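You operate a simulated robot arm through the tools that you are given. There is no shell and no other tool. Be economical: measure what you need, move in short steps, check, and stop when the job is done.

You run a simulated robot arm. Do the job below in one go: nothing can be reset, and whatever is moved stays where it is left.

Task
Wax the middle of the clamped brush's back, then stand it on the brush board.
Fine: use the green pad and the green box; pad back on the black mat, lid shut; slide block drawn right back; leave the red-dot brush. Set down upright: green pad, green-dot nail brush. A coat counts when it lies all over at full strength: go over it till it gets no stronger.

Only the result counts: the job must be done as asked and must still hold three seconds after the hand-in. Knocking over, shifting, dropping, spilling or breaking anything else fails it. Lids that push on must go on centred and level and be pressed home; caps that screw on are set level and turned clockwise until they are tight.

Robot
A 7-joint arm with a two-finger parallel gripper, fixed in place. Base frame: the origin is at the foot of the arm, x ahead of it, y to its left, z up; the work surface is at about z = 78. Readings come in cm, degrees, newtons and seconds.
With the tool pointing down near the work surface it reaches from about 30 to 70 cm from the base axis. Its first joint turns from -66.0 to 66.0 degrees. Payload 1.57 kg.
The TCP is the grasp point between the finger pads, 3 cm short of the fingertips. In the tool frame z runs along the fingers and y along their closing line. Largest opening 11 cm; finger width 2.4, thickness 1.2; the body of the gripper, 4.8 by 11.2 cm, starts 7.8 cm behind the TCP.
Orientation is that of the tool frame in the base frame, as a unit quaternion [w, x, y, z]. With the fingers straight down and closing along the base's y, the tool's x points along the base's -x, its y along +y and its z along -z.

Tools
- The arm moves only by the tool servo_tool. Its arguments are lists of equal length, an entry for each row: "translation": the shift along the base's x, y, z in units of 20 mm (1.0 is 20 mm), a list of three; "rotation": the turn, a rotation vector about the base's x, y, z in units of 8 degrees (1.0 is 8 degrees), a list of three; "gripper": the gripper command, from -1 (shut) to 1 (fully open), values between in proportion. In form: {"translation": [[tx, ty, tz], ...], "rotation": [[ax, ay, az], ...], "gripper": [gripper, ...]}. A call has 1 to 10 rows; each row shifts and turns the commanded pose from where the row before left it. A call with a number of a shift or a turn outside -1 to 1 is refused whole. Each row takes 0.2 s and may step no farther than 5 cm and 8.6 degrees from the row before; otherwise, or with a gripper value out of range, the whole call is refused. A pose out of reach is approached as far as the arm can. The call stops where the force on the tool passes 50 N (or 10 N more than at its start, if that is more) or the arm is blocked; 0.2 s more then pass. Each finger travels about 10.8 cm/s and halts on what it meets, pressing with about 37 N; the grip force reading is that of the motor and also rises with nothing between the fingers. The clock runs only during rows and for 0.2 s after the last one: add rows that do not move to give the fingers time. The reply holds the time, the measured pose of the TCP, the force on the tool along the base axes, the opening and the grip force, in the units named above and with some noise, with the torque about the TCP (base axes, N m) and any sound that the robot's microphone picked up.
- Cameras (640 x 400 px; columns grow to the right, rows downward): "scene" is fixed at [16.02, -41.44, 135.81]; the picture's right is [0.77, -0.64, 0.00], its down [-0.56, -0.68, -0.46] and it looks along [0.29, 0.36, -0.89] (base axes); focal length 325 px, centre (320, 200). "wrist" rides on the gripper at [7, 1.6, -14.1] in the tool frame; the picture's right is [-0.23, 0.97, 0.00], its down [-0.86, -0.20, -0.48] and it looks along [-0.47, -0.11, 0.88] (tool axes); focal length 222 px, centre (320, 200). There is no depth. A picture from a camera that has moved, and an enlarged one, comes with that camera's place and axes in the base frame and with its lens. The place of the scene camera against the robot may be out by one fixed shift of up to 1.8 cm in any direction.
- grab_frame(camera): a new picture of that camera. The clock stands still meanwhile.
- enlarge(camera, box): a new picture of the part [left, top, right, bottom] of that camera's present view, enlarged. The clock stands still meanwhile.
- close_job(): hands the job in; it is judged then, once.

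Work in short steps. Places have to be worked out from the pictures, the camera data and where the tool is seen: move nearer, look again, correct. Check each grasp and each placing, and mend what went wrong. You have 120 turns and 68 pictures in all, those below and enlarged ones among them. Open the gripper and draw the arm clear of the work before you hand the job in, unless the task says otherwise; then end with one line.

The tools are called after ">>>" as name(argument=value, ...) on one line, values as JSON. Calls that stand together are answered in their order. servo_tool: Moves the arm, as the interface text tells. Its arguments: {"type":"object","properties":{"translation":{"type":"array","items":{"type":"array","items":{"type":"number"}}},"rotation":{"type":"array","items":{"type":"array","items":{"type":"number"}}},"gripper":{"type":"array","items":{"type":"number"}}},"required":["translation","rotation","gripper"]} The other tools are called the same way: grab_frame (camera) takes a picture; enlarge (camera, box) takes an enlarged picture of a part of a camera's view; close_job () hands the job in.

At the start:

```text
time: 0.0
eef_pos: [31.2, -29.06, 110.47]
tcp_rot: [0.001, -0.001, 1.0, 0.0]
contact_force: [-0.4, 0.4, 1.2]
torque: [-0.01, -0.02, 0.01]
gripper_width: 11.0
gripper_force: 0.1
```

scene: 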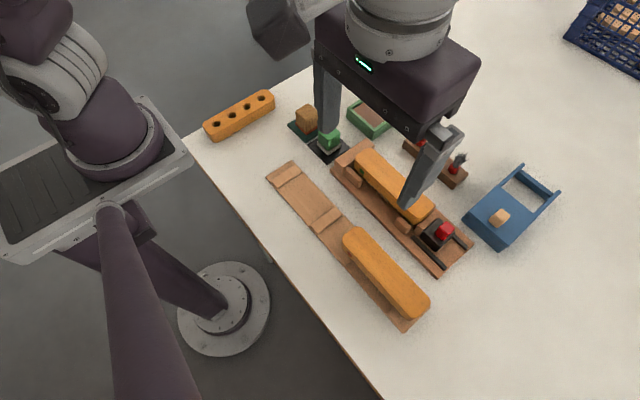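
wrist: 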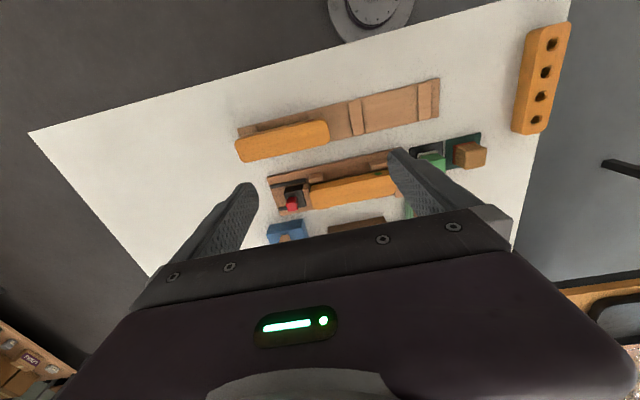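

The arm blocks part of the view, so I enlarge the work area to identify the objects.

>>> enlarge(camera="scene", box=[260, 80, 480, 220])

>>> enlarge(camera="scene", box=[320, 130, 580, 290])

```text
2.86 times, centred on (370, 150) of scene
camera zoom: at [16.02, -41.44, 135.81], right [0.77, -0.64, 0.0], down [-0.56, -0.68, -0.46], along [0.29, 0.36, -0.89], focal length 927 px, centre (177, 343)
```

zoom: 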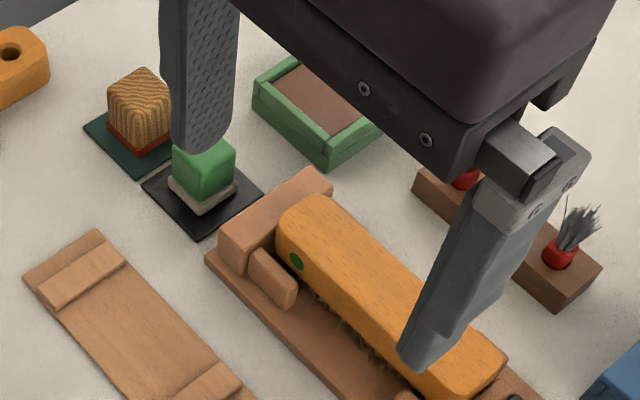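

```text
2.46 times, centred on (450, 210) of scene
camera zoom: at [16.02, -41.44, 135.81], right [0.77, -0.64, 0.0], down [-0.56, -0.68, -0.46], along [0.29, 0.36, -0.89], focal length 799 px, centre (0, 175)
```

zoom: 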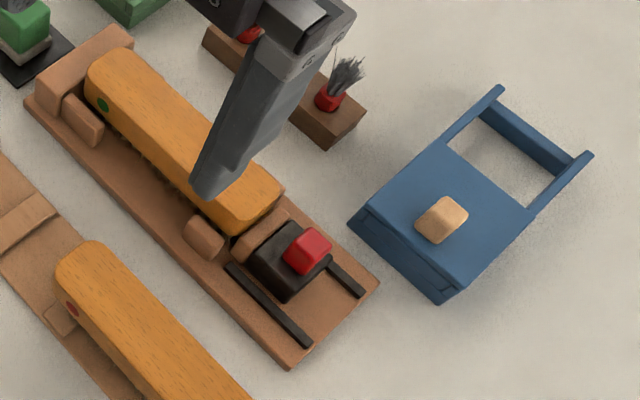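

I move the arm left and up out of the scene camera's line of sight, to see the green box and the gear behind the gripper.

>>> servo_tool(translation=[[0, 1, 0.2], [0, 1, 0.2], [0, 1, 0.2], [0, 1, 0.2], [0, 1, 0.2], [0, 1, 0.2], [0, 1, 0.2], [0, 1, 0.2], [0, 1, 0.2], [0, 1, 0.2]], rotation=[[0, 0, 0], [0, 0, 0], [0, 0, 0], [0, 0, 0], [0, 0, 0], [0, 0, 0], [0, 0, 0], [0, 0, 0], [0, 0, 0], [0, 0, 0]], gripper=[1, 1, 1, 1, 1, 1, 1, 1, 1, 1])

>>> servo_tool(translation=[[0, 1, 0], [0, 1, 0], [0, 1, 0], [0, 1, 0], [0, 1, 0], [0, 1, 0], [0, 0, 0]], rotation=[[0, 0, 0], [0, 0, 0], [0, 0, 0], [0, 0, 0], [0, 0, 0], [0, 0, 0], [0, 0, 0]], gripper=[1, 1, 1, 1, 1, 1, 1])

>>> grab_frame(camera="scene")

>>> grab_frame(camera="wrist")

```text
time: 2.2
eef_pos: [31.27, -9.02, 114.48]
tcp_rot: [0.0, 0.0, 1.0, 0.0]
contact_force: [0.0, -0.5, 0.5]
torque: [-0.02, -0.01, 0.0]
gripper_width: 11.0
gripper_force: 0.0
```

```text
time: 3.8
eef_pos: [31.07, 3.03, 114.51]
tcp_rot: [0.0, 0.0, 1.0, 0.0]
contact_force: [-0.7, 1.3, 0.7]
torque: [-0.01, 0.02, -0.01]
gripper_width: 11.0
gripper_force: 0.1
```

```text
63 pictures are left
```

scene: 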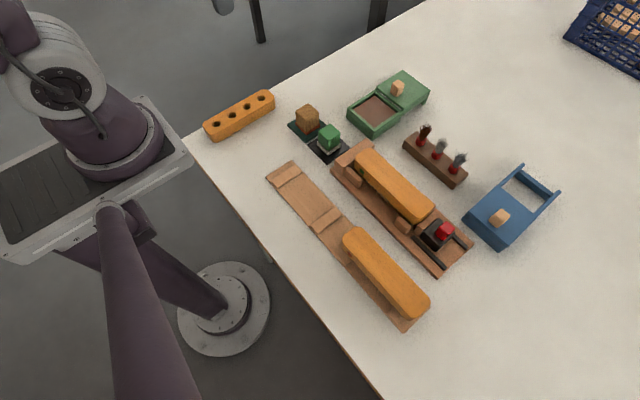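

```text
62 pictures are left
camera wrist: at [24.06, 4.56, 128.72], right [0.23, 0.97, 0.0], down [0.86, -0.2, 0.48], along [0.47, -0.11, -0.88], focal length 222 px, centre (320, 200)
```

wrist: 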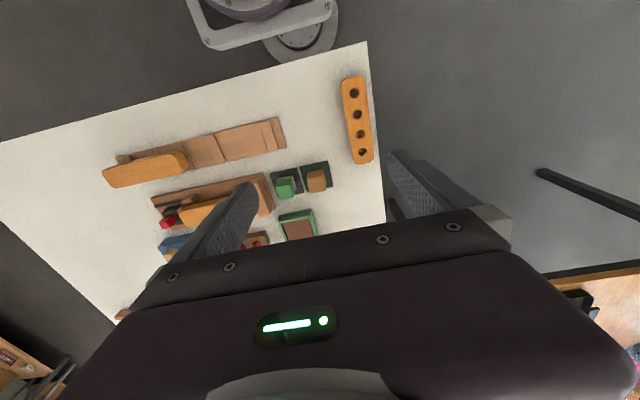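

Now everything is visible; I enlarge the relevant groups.

>>> enlarge(camera="scene", box=[265, 60, 445, 172])

>>> enlarge(camera="scene", box=[260, 140, 490, 335])

```text
3.56 times, centred on (355, 116) of scene
camera zoom: at [16.02, -41.44, 135.81], right [0.77, -0.64, 0.0], down [-0.56, -0.68, -0.46], along [0.29, 0.36, -0.89], focal length 1154 px, centre (196, 499)
```

zoom: 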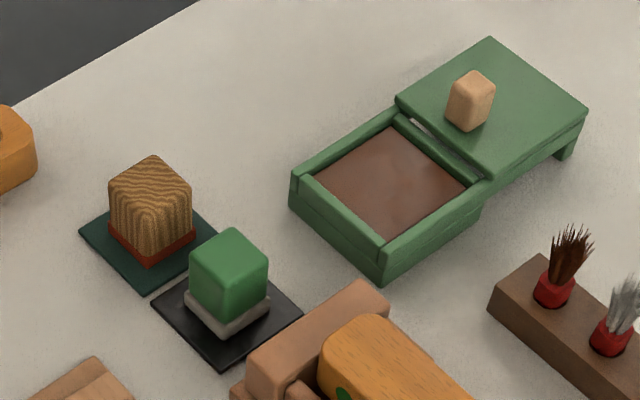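

```text
2.05 times, centred on (375, 238) of scene
camera zoom: at [16.02, -41.44, 135.81], right [0.77, -0.64, 0.0], down [-0.56, -0.68, -0.46], along [0.29, 0.36, -0.89], focal length 666 px, centre (207, 123)
```

zoom: 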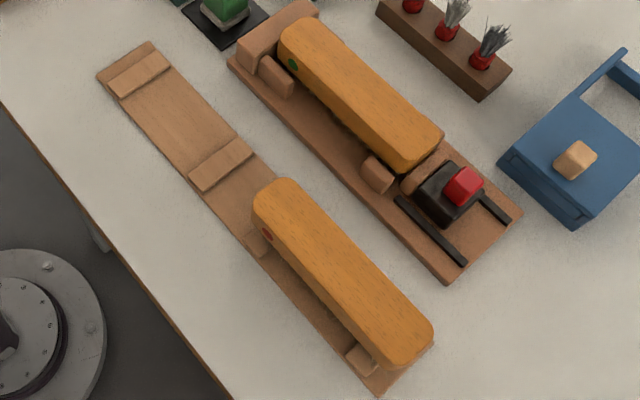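

The green box is already open with its lid slid back, the green pad stands on the black mat, and the brush is clamped by the slide block. I move over the pad (about 45,-8.5) and look with the wrist camera.

>>> servo_tool(translation=[[0.87, -0.72, -0.8], [0.87, -0.72, -0.8], [0.87, -0.72, -0.8], [0.87, -0.72, -0.8], [0.87, -0.72, -0.8], [0.87, -0.72, -0.8], [0.87, -0.72, -0.8], [0.87, -0.72, -0.8], [0, 0, 0]], rotation=[[0, 0, 0], [0, 0, 0], [0, 0, 0], [0, 0, 0], [0, 0, 0], [0, 0, 0], [0, 0, 0], [0, 0, 0], [0, 0, 0]], gripper=[1, 1, 1, 1, 1, 1, 1, 1, 1])

>>> grab_frame(camera="wrist")

```text
time: 5.8
eef_pos: [45.19, -8.55, 101.63]
tcp_rot: [0.0, 0.0, 1.0, 0.0]
contact_force: [-0.1, 0.9, -0.1]
torque: [0.01, 0.0, -0.03]
gripper_width: 11.02
gripper_force: 0.1
```

```text
59 pictures are left
camera wrist: at [38.2, -6.99, 115.78], right [0.23, 0.97, 0.0], down [0.86, -0.2, 0.48], along [0.47, -0.11, -0.88], focal length 222 px, centre (320, 200)
```

wrist: 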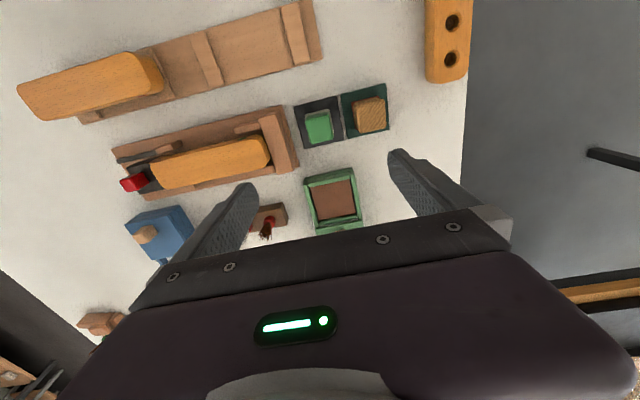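

I enlarge the wrist view on the pad, mats, box and brush to measure them.

>>> enlarge(camera="wrist", box=[270, 70, 400, 151])

>>> enlarge(camera="wrist", box=[100, 80, 310, 211])

```text
4.92 times, centred on (335, 110) of wrist
camera zoom: at [38.2, -6.99, 115.78], right [0.23, 0.97, 0.0], down [0.86, -0.2, 0.48], along [0.47, -0.11, -0.88], focal length 1094 px, centre (246, 641)
```

zoom: 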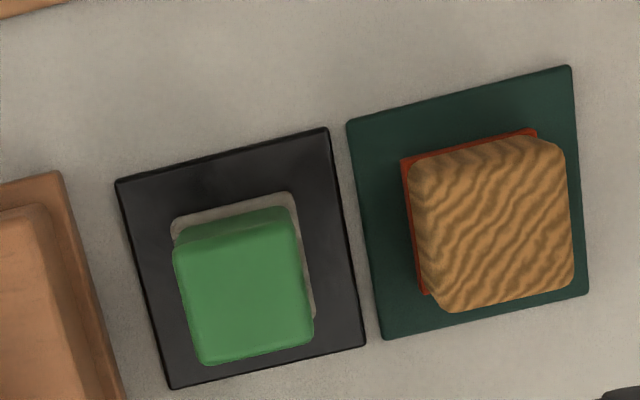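

```text
3.05 times, centred on (205, 146) of wrist
camera zoom: at [38.2, -6.99, 115.78], right [0.23, 0.97, 0.0], down [0.86, -0.2, 0.48], along [0.47, -0.11, -0.88], focal length 677 px, centre (670, 366)
```

zoom: 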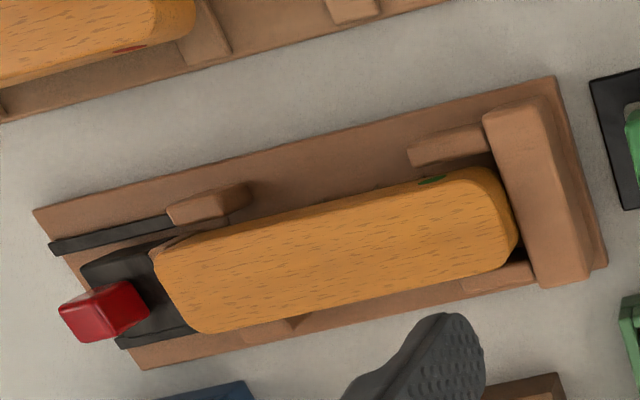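

The mat is axis-aligned, centred about (44.5,-8.5); the pad handle is about 3.3 cm wide at (44.3,-8.45). I descend with a half-open gripper to just above it and check.

>>> servo_tool(translation=[[-0.11, 0.01, -0.8], [-0.11, 0.01, -0.8], [-0.11, 0.01, -0.8], [-0.11, 0.01, -0.8], [0, 0, -0.8], [0, 0, -0.8], [0, 0, -0.8], [0, 0, -0.8], [0, 0, 0]], rotation=[[0, 0, 0], [0, 0, 0], [0, 0, 0], [0, 0, 0], [0, 0, 0], [0, 0, 0], [0, 0, 0], [0, 0, 0], [0, 0, 0]], gripper=[0.05, 0.05, 0.05, 0.05, 0.05, 0.05, 0.05, 0.05, 0.05])

>>> grab_frame(camera="wrist")

>>> enlarge(camera="scene", box=[265, 60, 445, 172])

```text
time: 7.8
eef_pos: [44.31, -8.52, 88.96]
tcp_rot: [0.0, 0.0, 1.0, 0.0]
contact_force: [-0.3, 0.5, 0.0]
torque: [-0.01, 0.01, -0.05]
gripper_width: 5.77
gripper_force: 0.1
```

```text
56 pictures are left
camera wrist: at [37.18, -6.93, 103.17], right [0.23, 0.97, 0.0], down [0.86, -0.2, 0.48], along [0.47, -0.11, -0.88], focal length 222 px, centre (320, 200)
```

wrist: 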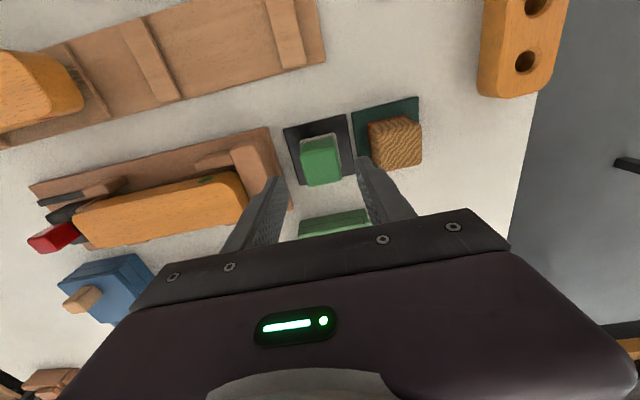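

```text
3.56 times, centred on (355, 116) of scene
camera zoom: at [16.02, -41.44, 135.81], right [0.77, -0.64, 0.0], down [-0.56, -0.68, -0.46], along [0.29, 0.36, -0.89], focal length 1154 px, centre (196, 499)
```

zoom: 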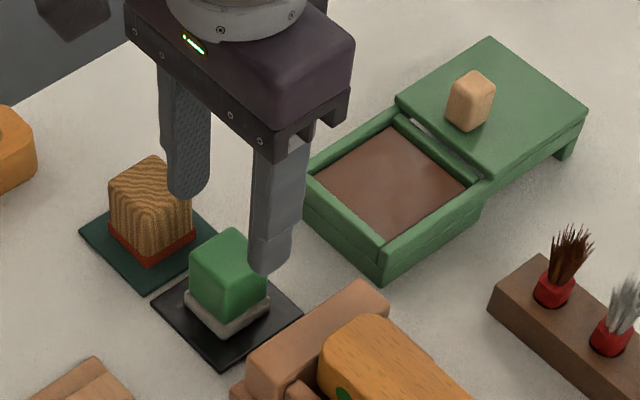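

Fingers straddle the pad; I lower to grip height (tips about 80.2) and close.

>>> servo_tool(translation=[[0, 0.01, -0.7], [0, 0.01, -0.7], [0, 0.01, -0.7], [0, 0.01, -0.7], [0, 0, 0]], rotation=[[0, 0, 0], [0, 0, 0], [0, 0, 0], [0, 0, 0], [0, 0, 0]], gripper=[0.05, 0.05, 0.05, 0.05, 0.05])

>>> enlarge(camera="scene", box=[265, 60, 445, 172])

```text
time: 9.0
eef_pos: [44.26, -8.43, 83.56]
tcp_rot: [0.0, 0.0, 1.0, 0.0]
contact_force: [-0.2, 0.3, 0.1]
torque: [-0.03, 0.03, 0.02]
gripper_width: 5.8
gripper_force: 0.1
```

```text
3.56 times, centred on (355, 116) of scene
camera zoom: at [16.02, -41.44, 135.81], right [0.77, -0.64, 0.0], down [-0.56, -0.68, -0.46], along [0.29, 0.36, -0.89], focal length 1154 px, centre (196, 499)
```

zoom: 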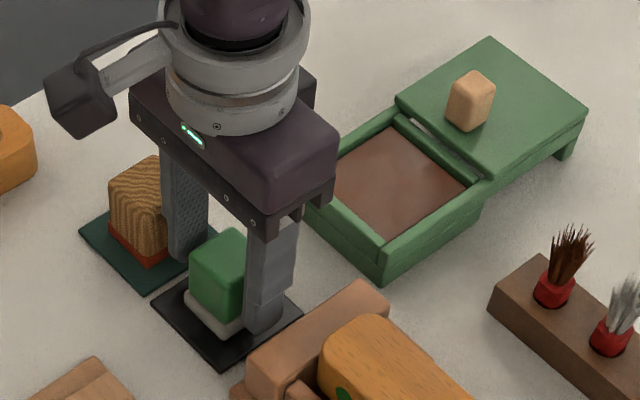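

>>> servo_tool(translation=[[0, 0, 0], [0, 0, 0], [0, 0, 0]], rotation=[[0, 0, 0], [0, 0, 0], [0, 0, 0]], gripper=[-1, -1, -1])

>>> servo_tool(translation=[[0, 0, 0.8], [0, 0, 0.8], [0, 0, 0.8], [0, 0, 0.8], [0, 0, 0.8], [0, 0, 0]], rotation=[[0, 0, 0], [0, 0, 0], [0, 0, 0], [0, 0, 0], [0, 0, 0], [0, 0, 0]], gripper=[-1, -1, -1, -1, -1, -1])

>>> grab_frame(camera="wrist")

>>> enlarge(camera="scene", box=[265, 60, 445, 172])

```text
time: 9.8
eef_pos: [44.19, -8.54, 83.39]
tcp_rot: [-0.001, -0.001, 1.0, 0.0]
contact_force: [-0.2, -0.3, -0.9]
torque: [0.06, -0.01, 0.02]
gripper_width: 3.52
gripper_force: 36.6
```

```text
time: 11.2
eef_pos: [44.24, -8.29, 91.4]
tcp_rot: [0.0, 0.0, 1.0, 0.0]
contact_force: [0.3, -0.5, -0.4]
torque: [-0.01, 0.03, 0.01]
gripper_width: 3.49
gripper_force: 36.9
```

```text
53 pictures are left
camera wrist: at [37.15, -6.69, 105.57], right [0.23, 0.97, 0.0], down [0.86, -0.2, 0.48], along [0.47, -0.11, -0.88], focal length 222 px, centre (320, 200)
```

wrist: 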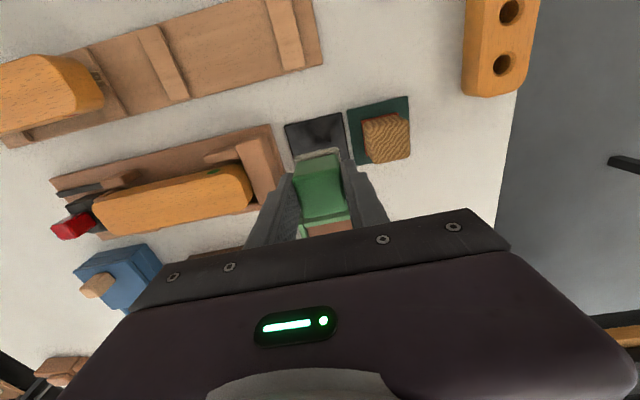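

```text
3.56 times, centred on (355, 116) of scene
camera zoom: at [16.02, -41.44, 135.81], right [0.77, -0.64, 0.0], down [-0.56, -0.68, -0.46], along [0.29, 0.36, -0.89], focal length 1154 px, centre (196, 499)
```

zoom: 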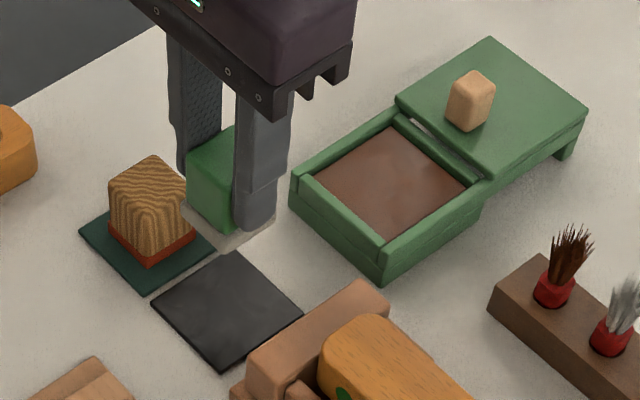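

Pad is firmly held (3.5 cm). The wax works out to about x 53.8–60.6, y -12..-5.7; I carry the pad over it.

>>> servo_tool(translation=[[0.81, -0.02, 0.1], [0.81, -0.02, 0.1], [0.81, -0.02, 0], [0.81, -0.02, 0], [0.81, -0.02, 0], [0.81, -0.02, 0], [0.81, -0.02, 0], [0.81, -0.02, 0], [0, 0, 0]], rotation=[[0, 0, 0], [0, 0, 0], [0, 0, 0], [0, 0, 0], [0, 0, 0], [0, 0, 0], [0, 0, 0], [0, 0, 0], [0, 0, 0]], gripper=[-1, -1, -1, -1, -1, -1, -1, -1, -1])

>>> grab_frame(camera="wrist")

>>> enlarge(camera="scene", box=[315, 60, 455, 148])

```text
time: 13.2
eef_pos: [57.16, -8.74, 91.9]
tcp_rot: [0.0, 0.0, 1.0, 0.0]
contact_force: [0.3, -0.2, -0.6]
torque: [0.03, 0.04, 0.01]
gripper_width: 3.49
gripper_force: 36.3
```

```text
51 pictures are left
camera wrist: at [50.07, -7.05, 105.98], right [0.23, 0.97, 0.0], down [0.86, -0.2, 0.48], along [0.47, -0.11, -0.88], focal length 222 px, centre (320, 200)
```

wrist: 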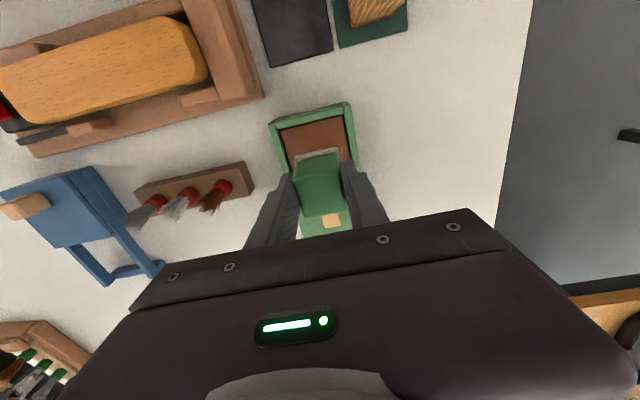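

```text
4.55 times, centred on (385, 104) of scene
camera zoom: at [16.02, -41.44, 135.81], right [0.77, -0.64, 0.0], down [-0.56, -0.68, -0.46], along [0.29, 0.36, -0.89], focal length 1475 px, centre (24, 636)
```

zoom: 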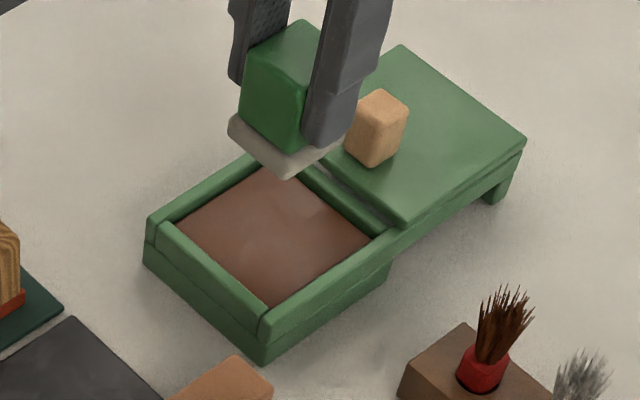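

The pad is above the wax, centred close enough. I lower it quickly to just above and then in small steps until contact.

>>> servo_tool(translation=[[0.05, -0.07, -0.8], [0, 0, -0.8], [0, 0, -0.8], [0, 0, -0.15], [0, 0, -0.15], [0, 0, -0.15], [0, 0, -0.15]], rotation=[[0, 0, 0], [0, 0, 0], [0, 0, 0], [0, 0, 0], [0, 0, 0], [0, 0, 0], [0, 0, 0]], gripper=[-1, -1, -1, -1, -1, -1, -1])

>>> enlarge(camera="scene", box=[315, 60, 455, 148])

```text
time: 14.8
eef_pos: [57.3, -9.0, 85.87]
tcp_rot: [0.0, 0.001, 1.0, 0.0]
contact_force: [-2.6, 0.7, 10.9]
torque: [0.03, 0.14, -0.01]
gripper_width: 3.47
gripper_force: 36.7
```

```text
4.55 times, centred on (385, 104) of scene
camera zoom: at [16.0, -41.44, 135.81], right [0.77, -0.64, 0.0], down [-0.56, -0.68, -0.46], along [0.29, 0.36, -0.89], focal length 1475 px, centre (24, 636)
```

zoom: 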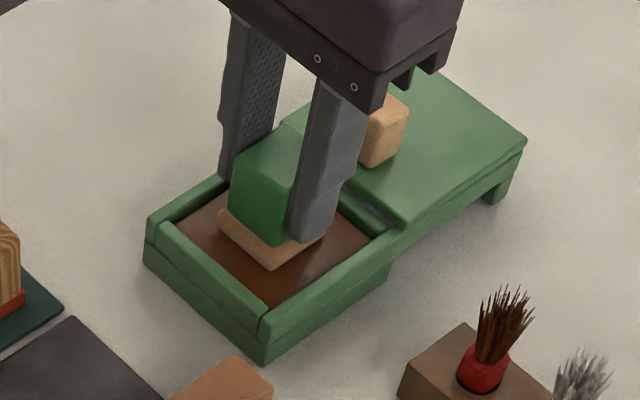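

Contact with about 11 N and the felt has taken the wax colour. I hold briefly, then lift and look.

>>> servo_tool(translation=[[0, 0, 0], [0, 0, 0], [0, 0, 0], [0, 0, 0.5], [0, 0, 0.8], [0, 0, 0.8], [0, 0, 0.8], [0, 0, 0.8], [0, 0, 0.8]], rotation=[[0, 0, 0], [0, 0, 0], [0, 0, 0], [0, 0, 0], [0, 0, 0], [0, 0, 0], [0, 0, 0], [0, 0, 0], [0, 0, 0]], gripper=[-1, -1, -1, -1, -1, -1, -1, -1, -1])

>>> enlarge(camera="scene", box=[315, 60, 455, 148])

>>> enlarge(camera="wrist", box=[0, 0, 290, 181])

```text
time: 16.8
eef_pos: [57.29, -8.77, 94.77]
tcp_rot: [-0.001, 0.0, 1.0, 0.0]
contact_force: [0.5, 0.5, 0.4]
torque: [0.01, 0.0, 0.01]
gripper_width: 3.46
gripper_force: 37.4
```

```text
4.55 times, centred on (385, 104) of scene
camera zoom: at [16.02, -41.44, 135.81], right [0.77, -0.64, 0.0], down [-0.56, -0.68, -0.46], along [0.29, 0.36, -0.89], focal length 1475 px, centre (24, 636)
```

zoom: 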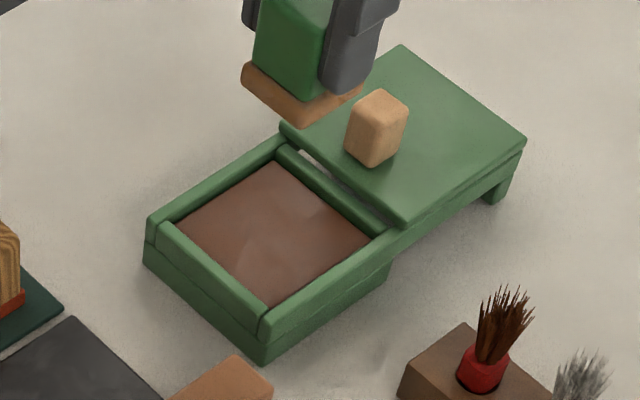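

```text
2.21 times, centred on (145, 90) of wrist
camera zoom: at [50.21, -7.23, 109.0], right [0.23, 0.97, 0.0], down [0.86, -0.2, 0.48], along [0.47, -0.11, -0.88], focal length 490 px, centre (706, 442)
```

zoom: 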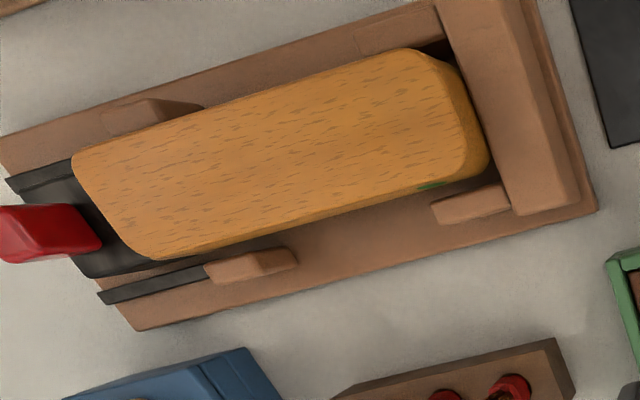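

Felt is loaded. The clamped brush's back works out to about x 43.2–47.6, y -34..-17, top z≈84, so its middle is (45.4,-25.5). I carry the pad there.

>>> servo_tool(translation=[[-0.661, -0.93, 0], [-0.661, -0.93, 0], [-0.661, -0.93, 0], [-0.661, -0.93, 0], [-0.661, -0.93, 0], [-0.661, -0.93, 0], [-0.661, -0.93, 0], [-0.661, -0.93, 0], [-0.661, -0.93, 0], [0, 0, 0]], rotation=[[0, 0, 0], [0, 0, 0], [0, 0, 0], [0, 0, 0], [0, 0, 0], [0, 0, 0], [0, 0, 0], [0, 0, 0], [0, 0, 0], [0, 0, 0]], gripper=[-1, -1, -1, -1, -1, -1, -1, -1, -1, -1])

>>> enlarge(camera="scene", box=[320, 130, 480, 280])

>>> grab_frame(camera="wrist")

```text
time: 19.0
eef_pos: [45.59, -25.63, 94.97]
tcp_rot: [-0.001, 0.0, 1.0, 0.0]
contact_force: [-0.1, -0.5, 0.0]
torque: [0.0, -0.01, -0.02]
gripper_width: 3.46
gripper_force: 37.1
```

```text
2.67 times, centred on (400, 205) of scene
camera zoom: at [16.02, -41.44, 135.81], right [0.77, -0.64, 0.0], down [-0.56, -0.68, -0.46], along [0.29, 0.36, -0.89], focal length 866 px, centre (107, 187)
```

zoom: 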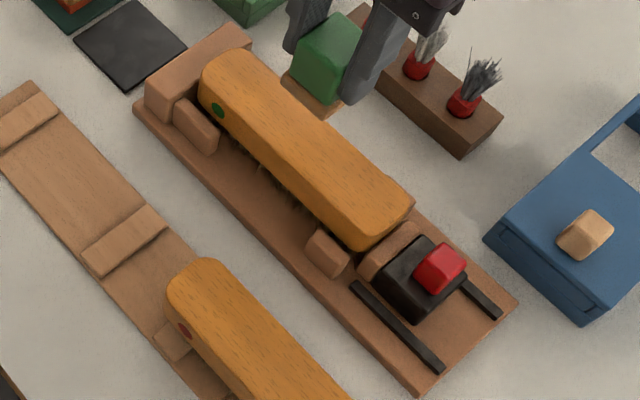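

```text
45 pictures are left
camera wrist: at [38.54, -23.93, 109.19], right [0.23, 0.97, 0.0], down [0.86, -0.2, 0.48], along [0.47, -0.11, -0.88], focal length 222 px, centre (320, 200)
```

wrist: 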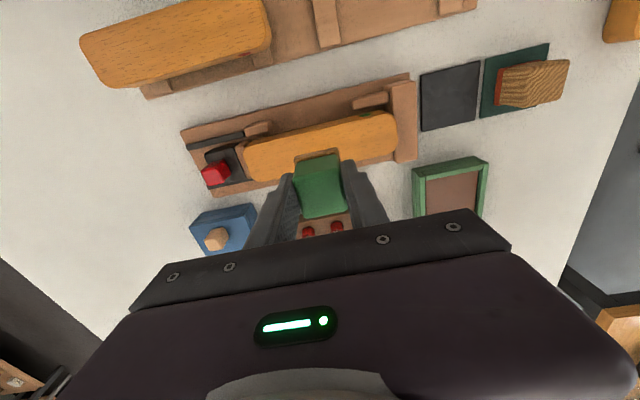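

Position over the brush centre checks out (about 45.5,-25.6). I lower to near the surface and feel for contact.

>>> servo_tool(translation=[[-0.03, 0, -0.8], [0, 0, -0.8], [0, 0, -0.8], [0, 0, -0.15], [0, 0, -0.1], [0, 0, -0.1]], rotation=[[0, 0, 0], [0, 0, 0], [0, 0, 0], [0, 0, 0], [0, 0, 0], [0, 0, 0]], gripper=[-1, -1, -1, -1, -1, -1])

```text
time: 20.4
eef_pos: [45.19, -25.72, 89.48]
tcp_rot: [0.001, 0.001, 1.0, -0.001]
contact_force: [-4.9, 5.9, 32.2]
torque: [0.33, 0.27, 0.06]
gripper_width: 3.45
gripper_force: 36.9
```

Contact at 32 N, a bit hard; I ease up a little and read.

>>> servo_tool(translation=[[0, 0, 0.06], [0, 0, 0]], rotation=[[0, 0, 0], [0, 0, 0]], gripper=[-1, -1])

>>> enlarge(camera="scene", box=[350, 140, 450, 230])

```text
time: 21.0
eef_pos: [45.45, -25.69, 89.48]
tcp_rot: [0.0, 0.001, 1.0, -0.001]
contact_force: [-2.5, -1.0, 12.5]
torque: [-0.09, 0.1, 0.0]
gripper_width: 3.5
gripper_force: 37.1
```

```text
4.44 times, centred on (400, 185) of scene
camera zoom: at [16.0, -41.43, 135.81], right [0.77, -0.64, 0.0], down [-0.56, -0.68, -0.46], along [0.29, 0.36, -0.89], focal length 1442 px, centre (-36, 267)
```

zoom: 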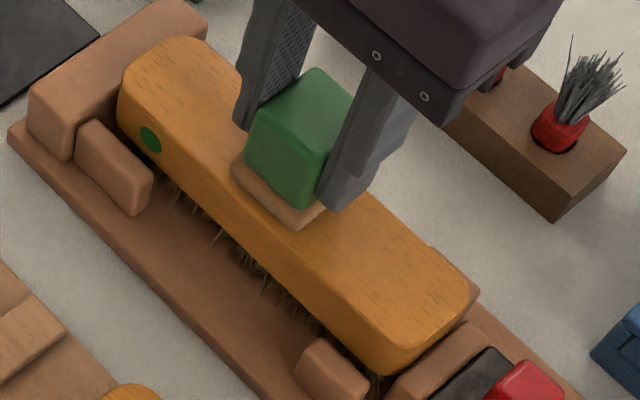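

12 N, good pressure. I rub gently back and forth ±1 cm along the brush and ±0.3 cm across.

>>> servo_tool(translation=[[0, 0.25, 0], [0, 0.25, 0], [0, -0.25, 0], [0, -0.25, 0], [0, -0.25, 0], [0, -0.25, 0], [0.1, 0.25, 0], [0.05, 0.25, 0], [0, 0.25, 0], [0, 0.25, 0]], rotation=[[0, 0, 0], [0, 0, 0], [0, 0, 0], [0, 0, 0], [0, 0, 0], [0, 0, 0], [0, 0, 0], [0, 0, 0], [0, 0, 0], [0, 0, 0]], gripper=[-1, -1, -1, -1, -1, -1, -1, -1, -1, -1])

>>> servo_tool(translation=[[-0.15, 0, 0], [-0.15, -0.25, 0], [0, -0.25, 0], [0, -0.25, 0], [0, -0.25, 0], [0.15, 0.25, 0], [0, 0.25, 0], [0, 0, 0.6], [0, 0, 0.8], [-0.8, 0, 0.8]], rotation=[[0, 0, 0], [0, 0, 0], [0, 0, 0], [0, 0, 0], [0, 0, 0], [0, 0, 0], [0, 0, 0], [0, 0, 0], [0, 0, 0], [0, 0, 0]], gripper=[-1, -1, -1, -1, -1, -1, -1, -1, -1, -1])

>>> servo_tool(translation=[[0.8, 0, 1], [0.8, 0, 1], [0.8, 0, 0.5], [0.8, 0, 0]], rotation=[[0, 0, 0], [0, 0, 0], [0, 0, 0], [0, 0, 0]], gripper=[-1, -1, -1, -1])

>>> enlarge(camera="scene", box=[345, 135, 465, 230])

```text
time: 23.2
eef_pos: [45.67, -24.6, 89.58]
tcp_rot: [0.0, 0.0, 1.0, 0.0]
contact_force: [-0.8, -5.9, 11.7]
torque: [-0.29, -0.04, 0.02]
gripper_width: 3.49
gripper_force: 37.4
```

```text
time: 25.4
eef_pos: [43.51, -25.49, 93.65]
tcp_rot: [0.0, 0.0, 1.0, 0.001]
contact_force: [-0.2, -0.2, -0.3]
torque: [0.01, 0.0, 0.03]
gripper_width: 3.51
gripper_force: 37.1
```

```text
time: 26.4
eef_pos: [50.05, -25.44, 98.69]
tcp_rot: [0.001, 0.001, 1.0, 0.0]
contact_force: [0.4, 0.5, -1.6]
torque: [0.03, -0.02, -0.03]
gripper_width: 3.47
gripper_force: 37.1
```

```text
4.21 times, centred on (405, 182) of scene
camera zoom: at [16.02, -41.44, 135.81], right [0.77, -0.64, 0.0], down [-0.56, -0.68, -0.46], along [0.29, 0.36, -0.89], focal length 1367 px, centre (-38, 274)
```

zoom: 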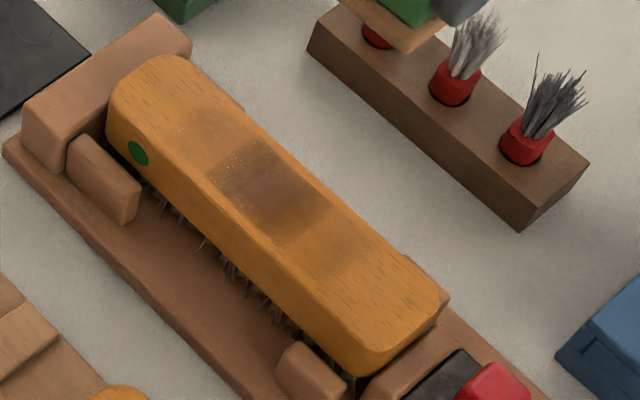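

The coat is showing, strongest in the centre and lighter toward the ends of the stroke. I go back over it with the same pressure, working each end with cross strokes.

>>> servo_tool(translation=[[-0.8, 0, -0.7], [-0.8, 0, -1], [-0.8, 0, -1], [0, 0, -1], [0, 0, -1], [0, 0, 0], [0, 0.3, 0], [0, 0.3, 0], [0.15, 0, 0], [-0.3, 0, 0]], rotation=[[0, 0, 0], [0, 0, 0], [0, 0, 0], [0, 0, 0], [0, 0, 0], [0, 0, 0], [0, 0, 0], [0, 0, 0], [0, 0, 0], [0, 0, 0]], gripper=[-1, -1, -1, -1, -1, -1, -1, -1, -1, -1])

>>> servo_tool(translation=[[0.3, 0, 0], [-0.3, 0, 0], [0.3, -0.1, 0], [-0.3, 0, 0], [0.15, -0.25, 0], [0, -0.25, 0], [0, -0.3, 0], [0, -0.3, 0], [0.15, 0, 0], [-0.3, 0, 0]], rotation=[[0, 0, 0], [0, 0, 0], [0, 0, 0], [0, 0, 0], [0, 0, 0], [0, 0, 0], [0, 0, 0], [0, 0, 0], [0, 0, 0], [0, 0, 0]], gripper=[-1, -1, -1, -1, -1, -1, -1, -1, -1, -1])

>>> servo_tool(translation=[[0.3, 0, 0], [-0.3, 0, 0], [0.3, 0, 0], [-0.3, 0.1, 0], [0.15, 0.25, 0], [0, 0.25, 0], [0, 0, 0.7], [0, 0, 1], [0.8, 0, 1], [0.8, 0, 1]], rotation=[[0, 0, 0], [0, 0, 0], [0, 0, 0], [0, 0, 0], [0, 0, 0], [0, 0, 0], [0, 0, 0], [0, 0, 0], [0, 0, 0], [0, 0, 0]], gripper=[-1, -1, -1, -1, -1, -1, -1, -1, -1, -1])

>>> servo_tool(translation=[[0.8, 0, 1], [0, 0, 0]], rotation=[[0, 0, 0], [0, 0, 0]], gripper=[-1, -1])

>>> enlarge(camera="scene", box=[345, 135, 465, 230])

```text
time: 28.6
eef_pos: [44.89, -24.35, 89.41]
tcp_rot: [0.0, 0.0, 1.0, 0.001]
contact_force: [0.1, 1.4, 2.1]
torque: [0.02, -0.13, -0.03]
gripper_width: 3.5
gripper_force: 37.1
```

```text
time: 30.8
eef_pos: [45.01, -26.86, 89.34]
tcp_rot: [0.001, 0.001, 1.0, -0.001]
contact_force: [2.8, 0.4, 6.9]
torque: [-0.02, -0.21, -0.02]
gripper_width: 3.45
gripper_force: 37.2
```

```text
time: 33.0
eef_pos: [48.64, -25.71, 96.74]
tcp_rot: [0.0, 0.0, 1.0, 0.0]
contact_force: [-0.1, 0.3, -0.7]
torque: [0.01, -0.01, -0.01]
gripper_width: 3.48
gripper_force: 36.9
```

```text
time: 33.6
eef_pos: [50.25, -25.68, 98.75]
tcp_rot: [0.0, 0.0, 1.0, 0.0]
contact_force: [0.4, -0.6, -0.6]
torque: [0.01, -0.03, 0.02]
gripper_width: 3.5
gripper_force: 37.3
```

```text
4.21 times, centred on (405, 182) of scene
camera zoom: at [16.02, -41.44, 135.81], right [0.77, -0.64, 0.0], down [-0.56, -0.68, -0.46], along [0.29, 0.36, -0.89], focal length 1367 px, centre (-38, 274)
```

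zoom: 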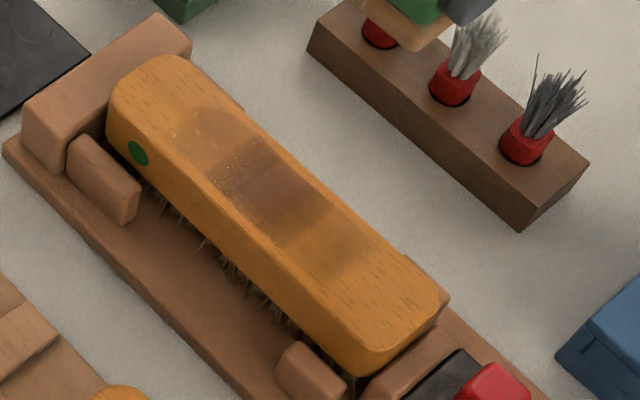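

The ends are still lighter, so the pad is likely thinning out. I reload on the wax.

>>> servo_tool(translation=[[0.39, 0.93, -0.2], [0.39, 0.93, -0.2], [0.39, 0.93, -0.2], [0.39, 0.93, -0.2], [0.39, 0.93, -0.2], [0.39, 0.93, -0.2], [0.39, 0.93, -0.2], [0.39, 0.93, -0.2], [0.39, 0.93, -0.2], [0, 0, 0]], rotation=[[0, 0, 0], [0, 0, 0], [0, 0, 0], [0, 0, 0], [0, 0, 0], [0, 0, 0], [0, 0, 0], [0, 0, 0], [0, 0, 0], [0, 0, 0]], gripper=[-1, -1, -1, -1, -1, -1, -1, -1, -1, -1])

>>> servo_tool(translation=[[0, 0, -1], [0, 0, -1], [0, 0, -1], [0, 0, -1], [0, 0, -0.25], [0, 0, -0.1], [0, 0, 0]], rotation=[[0, 0, 0], [0, 0, 0], [0, 0, 0], [0, 0, 0], [0, 0, 0], [0, 0, 0], [0, 0, 0]], gripper=[-1, -1, -1, -1, -1, -1, -1])

```text
time: 35.8
eef_pos: [57.14, -8.73, 95.16]
tcp_rot: [0.0, 0.0, 1.0, 0.0]
contact_force: [0.4, -1.4, -0.1]
torque: [0.0, 0.01, 0.04]
gripper_width: 3.48
gripper_force: 36.6
```

```text
time: 37.4
eef_pos: [57.32, -8.8, 86.25]
tcp_rot: [0.001, 0.0, 1.0, 0.0]
contact_force: [0.1, 0.9, 0.1]
torque: [0.01, 0.01, -0.02]
gripper_width: 3.49
gripper_force: 37.1
```

Not yet touching; a few mm more.

>>> servo_tool(translation=[[0, 0, -0.1], [0, 0, -0.1], [0, 0, -0.08], [0, 0, 0], [0, 0, 0]], rotation=[[0, 0, 0], [0, 0, 0], [0, 0, 0], [0, 0, 0], [0, 0, 0]], gripper=[-1, -1, -1, -1, -1])

```text
time: 38.6
eef_pos: [57.22, -8.82, 85.89]
tcp_rot: [0.0, -0.001, 1.0, 0.0]
contact_force: [-0.2, -0.9, -0.4]
torque: [-0.04, 0.0, 0.0]
gripper_width: 3.49
gripper_force: 37.0
```

>>> servo_tool(translation=[[0, 0, -0.08], [0, 0, -0.06], [0, 0, 0]], rotation=[[0, 0, 0], [0, 0, 0], [0, 0, 0]], gripper=[-1, -1, -1])

```text
time: 39.4
eef_pos: [57.17, -8.84, 85.77]
tcp_rot: [0.001, 0.001, 1.0, 0.0]
contact_force: [-3.8, 1.3, 18.9]
torque: [0.07, 0.09, -0.01]
gripper_width: 3.49
gripper_force: 36.6
```

Good contact (19 N). Lift and return over the brush.

>>> servo_tool(translation=[[0, 0, 0], [0, 0, 1], [0, 0, 1], [0, 0, 1], [0, 0, 1], [0, 0, 0.7]], rotation=[[0, 0, 0], [0, 0, 0], [0, 0, 0], [0, 0, 0], [0, 0, 0], [0, 0, 0]], gripper=[-1, -1, -1, -1, -1, -1])

>>> servo_tool(translation=[[-0.653, -0.933, 0], [-0.653, -0.933, 0], [-0.653, -0.933, 0], [-0.653, -0.933, 0], [-0.653, -0.933, 0], [-0.653, -0.933, 0], [-0.653, -0.933, 0], [-0.653, -0.933, 0], [-0.653, -0.933, 0], [0, 0, 0]], rotation=[[0, 0, 0], [0, 0, 0], [0, 0, 0], [0, 0, 0], [0, 0, 0], [0, 0, 0], [0, 0, 0], [0, 0, 0], [0, 0, 0], [0, 0, 0]], gripper=[-1, -1, -1, -1, -1, -1, -1, -1, -1, -1])

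>>> servo_tool(translation=[[0, 0, -0.8], [0, 0, -0.8], [0, 0, -0.8], [0, 0, -0.2], [0, 0, -0.1], [0, 0, 0]], rotation=[[0, 0, 0], [0, 0, 0], [0, 0, 0], [0, 0, 0], [0, 0, 0], [0, 0, 0]], gripper=[-1, -1, -1, -1, -1, -1])

```text
time: 40.8
eef_pos: [56.85, -8.77, 95.2]
tcp_rot: [-0.001, -0.001, 1.0, 0.0]
contact_force: [0.4, -0.6, -0.1]
torque: [-0.04, -0.02, 0.02]
gripper_width: 3.49
gripper_force: 37.5
```

```text
time: 43.0
eef_pos: [45.33, -25.79, 94.98]
tcp_rot: [0.001, 0.0, 1.0, 0.0]
contact_force: [-0.2, -0.5, -0.8]
torque: [0.01, 0.0, 0.01]
gripper_width: 3.49
gripper_force: 37.0
```

```text
time: 44.4
eef_pos: [45.51, -25.78, 89.71]
tcp_rot: [0.0, 0.0, 1.0, 0.0]
contact_force: [0.1, -0.8, -0.8]
torque: [0.0, -0.03, 0.01]
gripper_width: 3.49
gripper_force: 36.9
```

Shift to the +y end of the patch first and ease into contact there.

>>> servo_tool(translation=[[0, 0.65, 0], [0, 0, -0.1], [0, 0, -0.06], [0, 0, 0]], rotation=[[0, 0, 0], [0, 0, 0], [0, 0, 0], [0, 0, 0]], gripper=[-1, -1, -1, -1])

```text
time: 45.4
eef_pos: [45.53, -24.38, 89.45]
tcp_rot: [0.0, 0.0, 1.0, 0.0]
contact_force: [-0.5, -0.3, -0.5]
torque: [-0.03, 0.0, -0.03]
gripper_width: 3.48
gripper_force: 37.2
```

>>> servo_tool(translation=[[0, 0, -0.06], [0, 0, -0.05], [0, 0, 0]], rotation=[[0, 0, 0], [0, 0, 0], [0, 0, 0]], gripper=[-1, -1, -1])

```text
time: 46.2
eef_pos: [45.46, -24.46, 89.34]
tcp_rot: [0.001, 0.001, 1.0, 0.0]
contact_force: [-4.0, 1.3, 34.7]
torque: [0.03, 0.17, -0.01]
gripper_width: 3.46
gripper_force: 36.6
```

Firm contact; I ease slightly and work the +y end, the middle, then the -y end with cross and long strokes.

>>> servo_tool(translation=[[0, 0, 0.03], [0.18, 0, 0], [-0.36, 0, 0], [0.36, 0, 0], [-0.36, 0, 0], [0.36, 0, 0], [-0.36, 0, 0], [0.36, 0, 0], [-0.36, 0, 0], [0.18, -0.1, 0]], rotation=[[0, 0, 0], [0, 0, 0], [0, 0, 0], [0, 0, 0], [0, 0, 0], [0, 0, 0], [0, 0, 0], [0, 0, 0], [0, 0, 0], [0, 0, 0]], gripper=[-1, -1, -1, -1, -1, -1, -1, -1, -1, -1])

>>> servo_tool(translation=[[0, -0.3, 0], [0, -0.3, 0], [0, -0.3, 0], [0, -0.3, 0], [0.18, 0, 0], [-0.36, 0, 0], [0.36, 0, 0], [-0.36, 0, 0], [0.36, 0, 0], [-0.36, 0, 0]], rotation=[[0, 0, 0], [0, 0, 0], [0, 0, 0], [0, 0, 0], [0, 0, 0], [0, 0, 0], [0, 0, 0], [0, 0, 0], [0, 0, 0], [0, 0, 0]], gripper=[-1, -1, -1, -1, -1, -1, -1, -1, -1, -1])

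>>> servo_tool(translation=[[0.36, 0, 0], [-0.36, 0, 0], [0.18, 0.35, 0], [0, 0.3, 0], [0, 0.3, 0], [0, 0.3, 0], [0, -0.3, 0], [0, -0.3, 0], [0, 0, 0.7], [0, 0, 1]], rotation=[[0, 0, 0], [0, 0, 0], [0, 0, 0], [0, 0, 0], [0, 0, 0], [0, 0, 0], [0, 0, 0], [0, 0, 0], [0, 0, 0], [0, 0, 0]], gripper=[-1, -1, -1, -1, -1, -1, -1, -1, -1, -1])

>>> servo_tool(translation=[[0.8, 0, 1], [0.8, 0, 1], [0.8, 0, 1], [0, 0, 0]], rotation=[[0, 0, 0], [0, 0, 0], [0, 0, 0], [0, 0, 0]], gripper=[-1, -1, -1, -1])

>>> enlarge(camera="scene", box=[345, 135, 465, 230])

```text
time: 48.4
eef_pos: [45.43, -24.38, 89.11]
tcp_rot: [0.0, -0.001, 1.0, 0.001]
contact_force: [1.2, 12.9, 32.5]
torque: [0.55, -0.28, 0.06]
gripper_width: 3.5
gripper_force: 36.8
```

```text
time: 50.6
eef_pos: [45.27, -26.95, 89.22]
tcp_rot: [0.003, -0.001, 1.0, -0.001]
contact_force: [8.7, -3.0, 20.9]
torque: [-0.04, -0.44, -0.06]
gripper_width: 3.47
gripper_force: 37.3
```

```text
time: 52.8
eef_pos: [45.33, -25.61, 92.71]
tcp_rot: [0.0, 0.0, 1.0, 0.0]
contact_force: [0.4, 0.9, -0.5]
torque: [-0.01, 0.01, -0.02]
gripper_width: 3.47
gripper_force: 36.5
```

```text
time: 53.8
eef_pos: [50.32, -25.59, 98.49]
tcp_rot: [0.0, 0.0, 1.0, 0.0]
contact_force: [0.0, 0.4, -0.1]
torque: [-0.01, -0.02, 0.0]
gripper_width: 3.49
gripper_force: 36.6
```

```text
4.21 times, centred on (405, 182) of scene
camera zoom: at [16.02, -41.44, 135.81], right [0.77, -0.64, 0.0], down [-0.56, -0.68, -0.46], along [0.29, 0.36, -0.89], focal length 1367 px, centre (-38, 274)
```

zoom: 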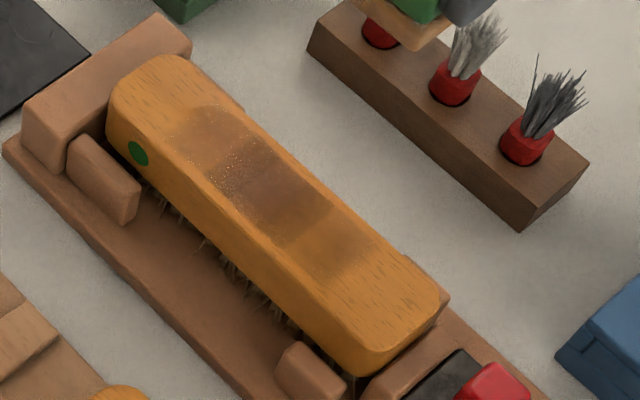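

>>> enlarge(camera="scene", box=[378, 155, 442, 207])

>>> grab_frame(camera="wrist")

```text
7.69 times, centred on (410, 181) of scene
camera zoom: at [16.02, -41.44, 135.81], right [0.77, -0.64, 0.0], down [-0.56, -0.68, -0.46], along [0.29, 0.36, -0.89], focal length 2497 px, centre (-372, 346)
```

zoom: 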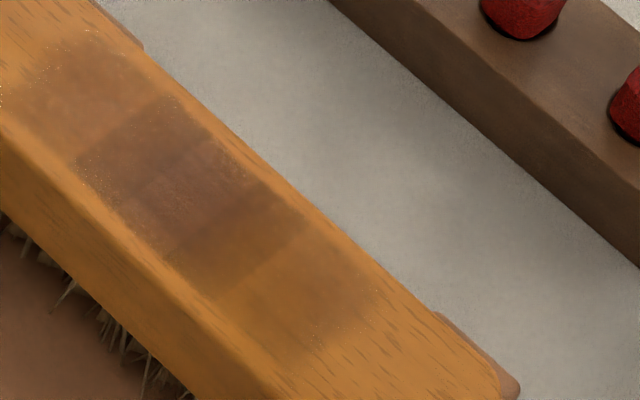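

```text
39 pictures are left
camera wrist: at [43.35, -24.01, 112.69], right [0.23, 0.97, 0.0], down [0.86, -0.2, 0.48], along [0.47, -0.11, -0.88], focal length 222 px, centre (320, 200)
```

wrist: 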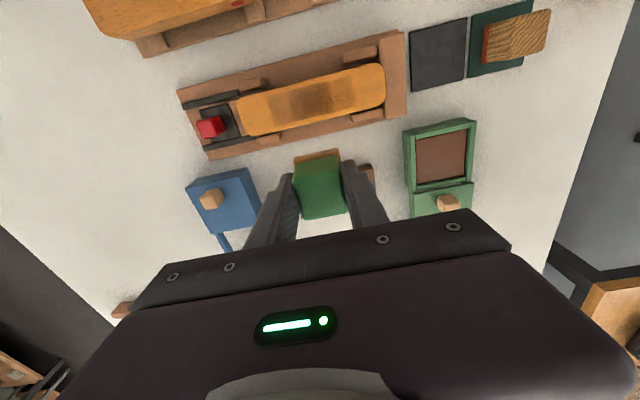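

>>> enlarge(camera="wrist", box=[225, 55, 395, 161])

```text
3.76 times, centred on (310, 108) of wrist
camera zoom: at [43.35, -24.01, 112.69], right [0.23, 0.97, 0.0], down [0.86, -0.2, 0.48], along [0.47, -0.11, -0.88], focal length 836 px, centre (358, 546)
```

zoom: 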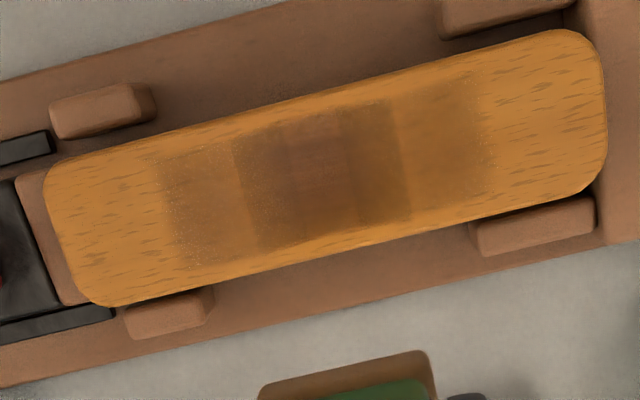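

The coat seems to lie in bands: three dark bands (about ±2.5 cm) over the middle third, with faint spill beyond. I reload and rub within ±0.9 cm only, then compare from this same viewpoint.

>>> servo_tool(translation=[[0.385, 0.93, -0.2], [0.385, 0.93, -0.2], [0.385, 0.93, -0.2], [0.385, 0.93, -0.2], [0.385, 0.93, -0.2], [0.385, 0.93, -0.2], [0.385, 0.93, -0.2], [0.385, 0.93, -0.2], [0.385, 0.93, -0.2], [0, 0, 0]], rotation=[[0, 0, 0], [0, 0, 0], [0, 0, 0], [0, 0, 0], [0, 0, 0], [0, 0, 0], [0, 0, 0], [0, 0, 0], [0, 0, 0], [0, 0, 0]], gripper=[-1, -1, -1, -1, -1, -1, -1, -1, -1, -1])

>>> servo_tool(translation=[[0, 0, -1], [0, 0, -1], [0, 0, -1], [0, 0, -1], [0, 0, -0.4], [0, 0, 0]], rotation=[[0, 0, 0], [0, 0, 0], [0, 0, 0], [0, 0, 0], [0, 0, 0], [0, 0, 0]], gripper=[-1, -1, -1, -1, -1, -1])

```text
time: 56.0
eef_pos: [57.23, -8.96, 95.01]
tcp_rot: [0.0, 0.0, 1.0, 0.001]
contact_force: [-1.3, -1.3, -0.4]
torque: [0.02, -0.02, -0.01]
gripper_width: 3.49
gripper_force: 36.8
```

```text
time: 57.4
eef_pos: [57.2, -8.82, 85.98]
tcp_rot: [-0.001, 0.0, 1.0, 0.0]
contact_force: [0.6, 0.1, -1.1]
torque: [0.01, 0.0, 0.01]
gripper_width: 3.48
gripper_force: 37.1
```

>>> servo_tool(translation=[[0, 0, -0.1], [0, 0, -0.05], [0, 0, -0.05], [0, 0, 0]], rotation=[[0, 0, 0], [0, 0, 0], [0, 0, 0], [0, 0, 0]], gripper=[-1, -1, -1, -1])

```text
time: 58.4
eef_pos: [57.03, -8.89, 85.83]
tcp_rot: [-0.001, 0.0, 1.0, -0.001]
contact_force: [0.5, -0.7, 0.0]
torque: [0.01, 0.02, -0.01]
gripper_width: 3.48
gripper_force: 37.1
```

>>> servo_tool(translation=[[0, 0, -0.05], [0, 0, -0.05], [0, 0, 0]], rotation=[[0, 0, 0], [0, 0, 0], [0, 0, 0]], gripper=[-1, -1, -1])

```text
time: 59.2
eef_pos: [57.31, -8.93, 85.57]
tcp_rot: [0.001, 0.0, 1.0, 0.0]
contact_force: [-4.5, -0.3, 19.1]
torque: [0.02, 0.16, -0.04]
gripper_width: 3.48
gripper_force: 36.9
```

Loaded (19 N). Back over the brush centre and down by the known offset.

>>> servo_tool(translation=[[0, 0, 0], [0, 0, 1], [0, 0, 1], [0, 0, 1], [0, 0, 1], [0, 0, 0.7]], rotation=[[0, 0, 0], [0, 0, 0], [0, 0, 0], [0, 0, 0], [0, 0, 0], [0, 0, 0]], gripper=[-1, -1, -1, -1, -1, -1])

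>>> servo_tool(translation=[[-0.653, -0.933, 0], [-0.653, -0.933, 0], [-0.653, -0.933, 0], [-0.653, -0.933, 0], [-0.653, -0.933, 0], [-0.653, -0.933, 0], [-0.653, -0.933, 0], [-0.653, -0.933, 0], [-0.653, -0.933, 0], [0, 0, 0]], rotation=[[0, 0, 0], [0, 0, 0], [0, 0, 0], [0, 0, 0], [0, 0, 0], [0, 0, 0], [0, 0, 0], [0, 0, 0], [0, 0, 0], [0, 0, 0]], gripper=[-1, -1, -1, -1, -1, -1, -1, -1, -1, -1])

>>> servo_tool(translation=[[0, 0, -0.8], [0, 0, -0.8], [0, 0, -0.8], [0, 0, -0.4], [0, 0, -0.1], [0, 0, -0.04], [0, 0, 0]], rotation=[[0, 0, 0], [0, 0, 0], [0, 0, 0], [0, 0, 0], [0, 0, 0], [0, 0, 0], [0, 0, 0]], gripper=[-1, -1, -1, -1, -1, -1, -1])

```text
time: 60.6
eef_pos: [57.13, -9.04, 95.1]
tcp_rot: [0.0, 0.0, 1.0, 0.0]
contact_force: [0.2, -0.8, -0.6]
torque: [0.0, 0.0, 0.0]
gripper_width: 3.49
gripper_force: 37.3
```

```text
time: 62.8
eef_pos: [45.38, -26.09, 95.03]
tcp_rot: [0.0, -0.001, 1.0, 0.001]
contact_force: [-0.6, -0.4, -0.2]
torque: [0.0, 0.0, 0.0]
gripper_width: 3.49
gripper_force: 37.2
```

```text
time: 64.4
eef_pos: [45.32, -25.88, 89.14]
tcp_rot: [0.0, 0.0, 1.0, -0.001]
contact_force: [-6.9, 1.2, 26.8]
torque: [0.11, 0.31, -0.02]
gripper_width: 3.5
gripper_force: 36.5
```

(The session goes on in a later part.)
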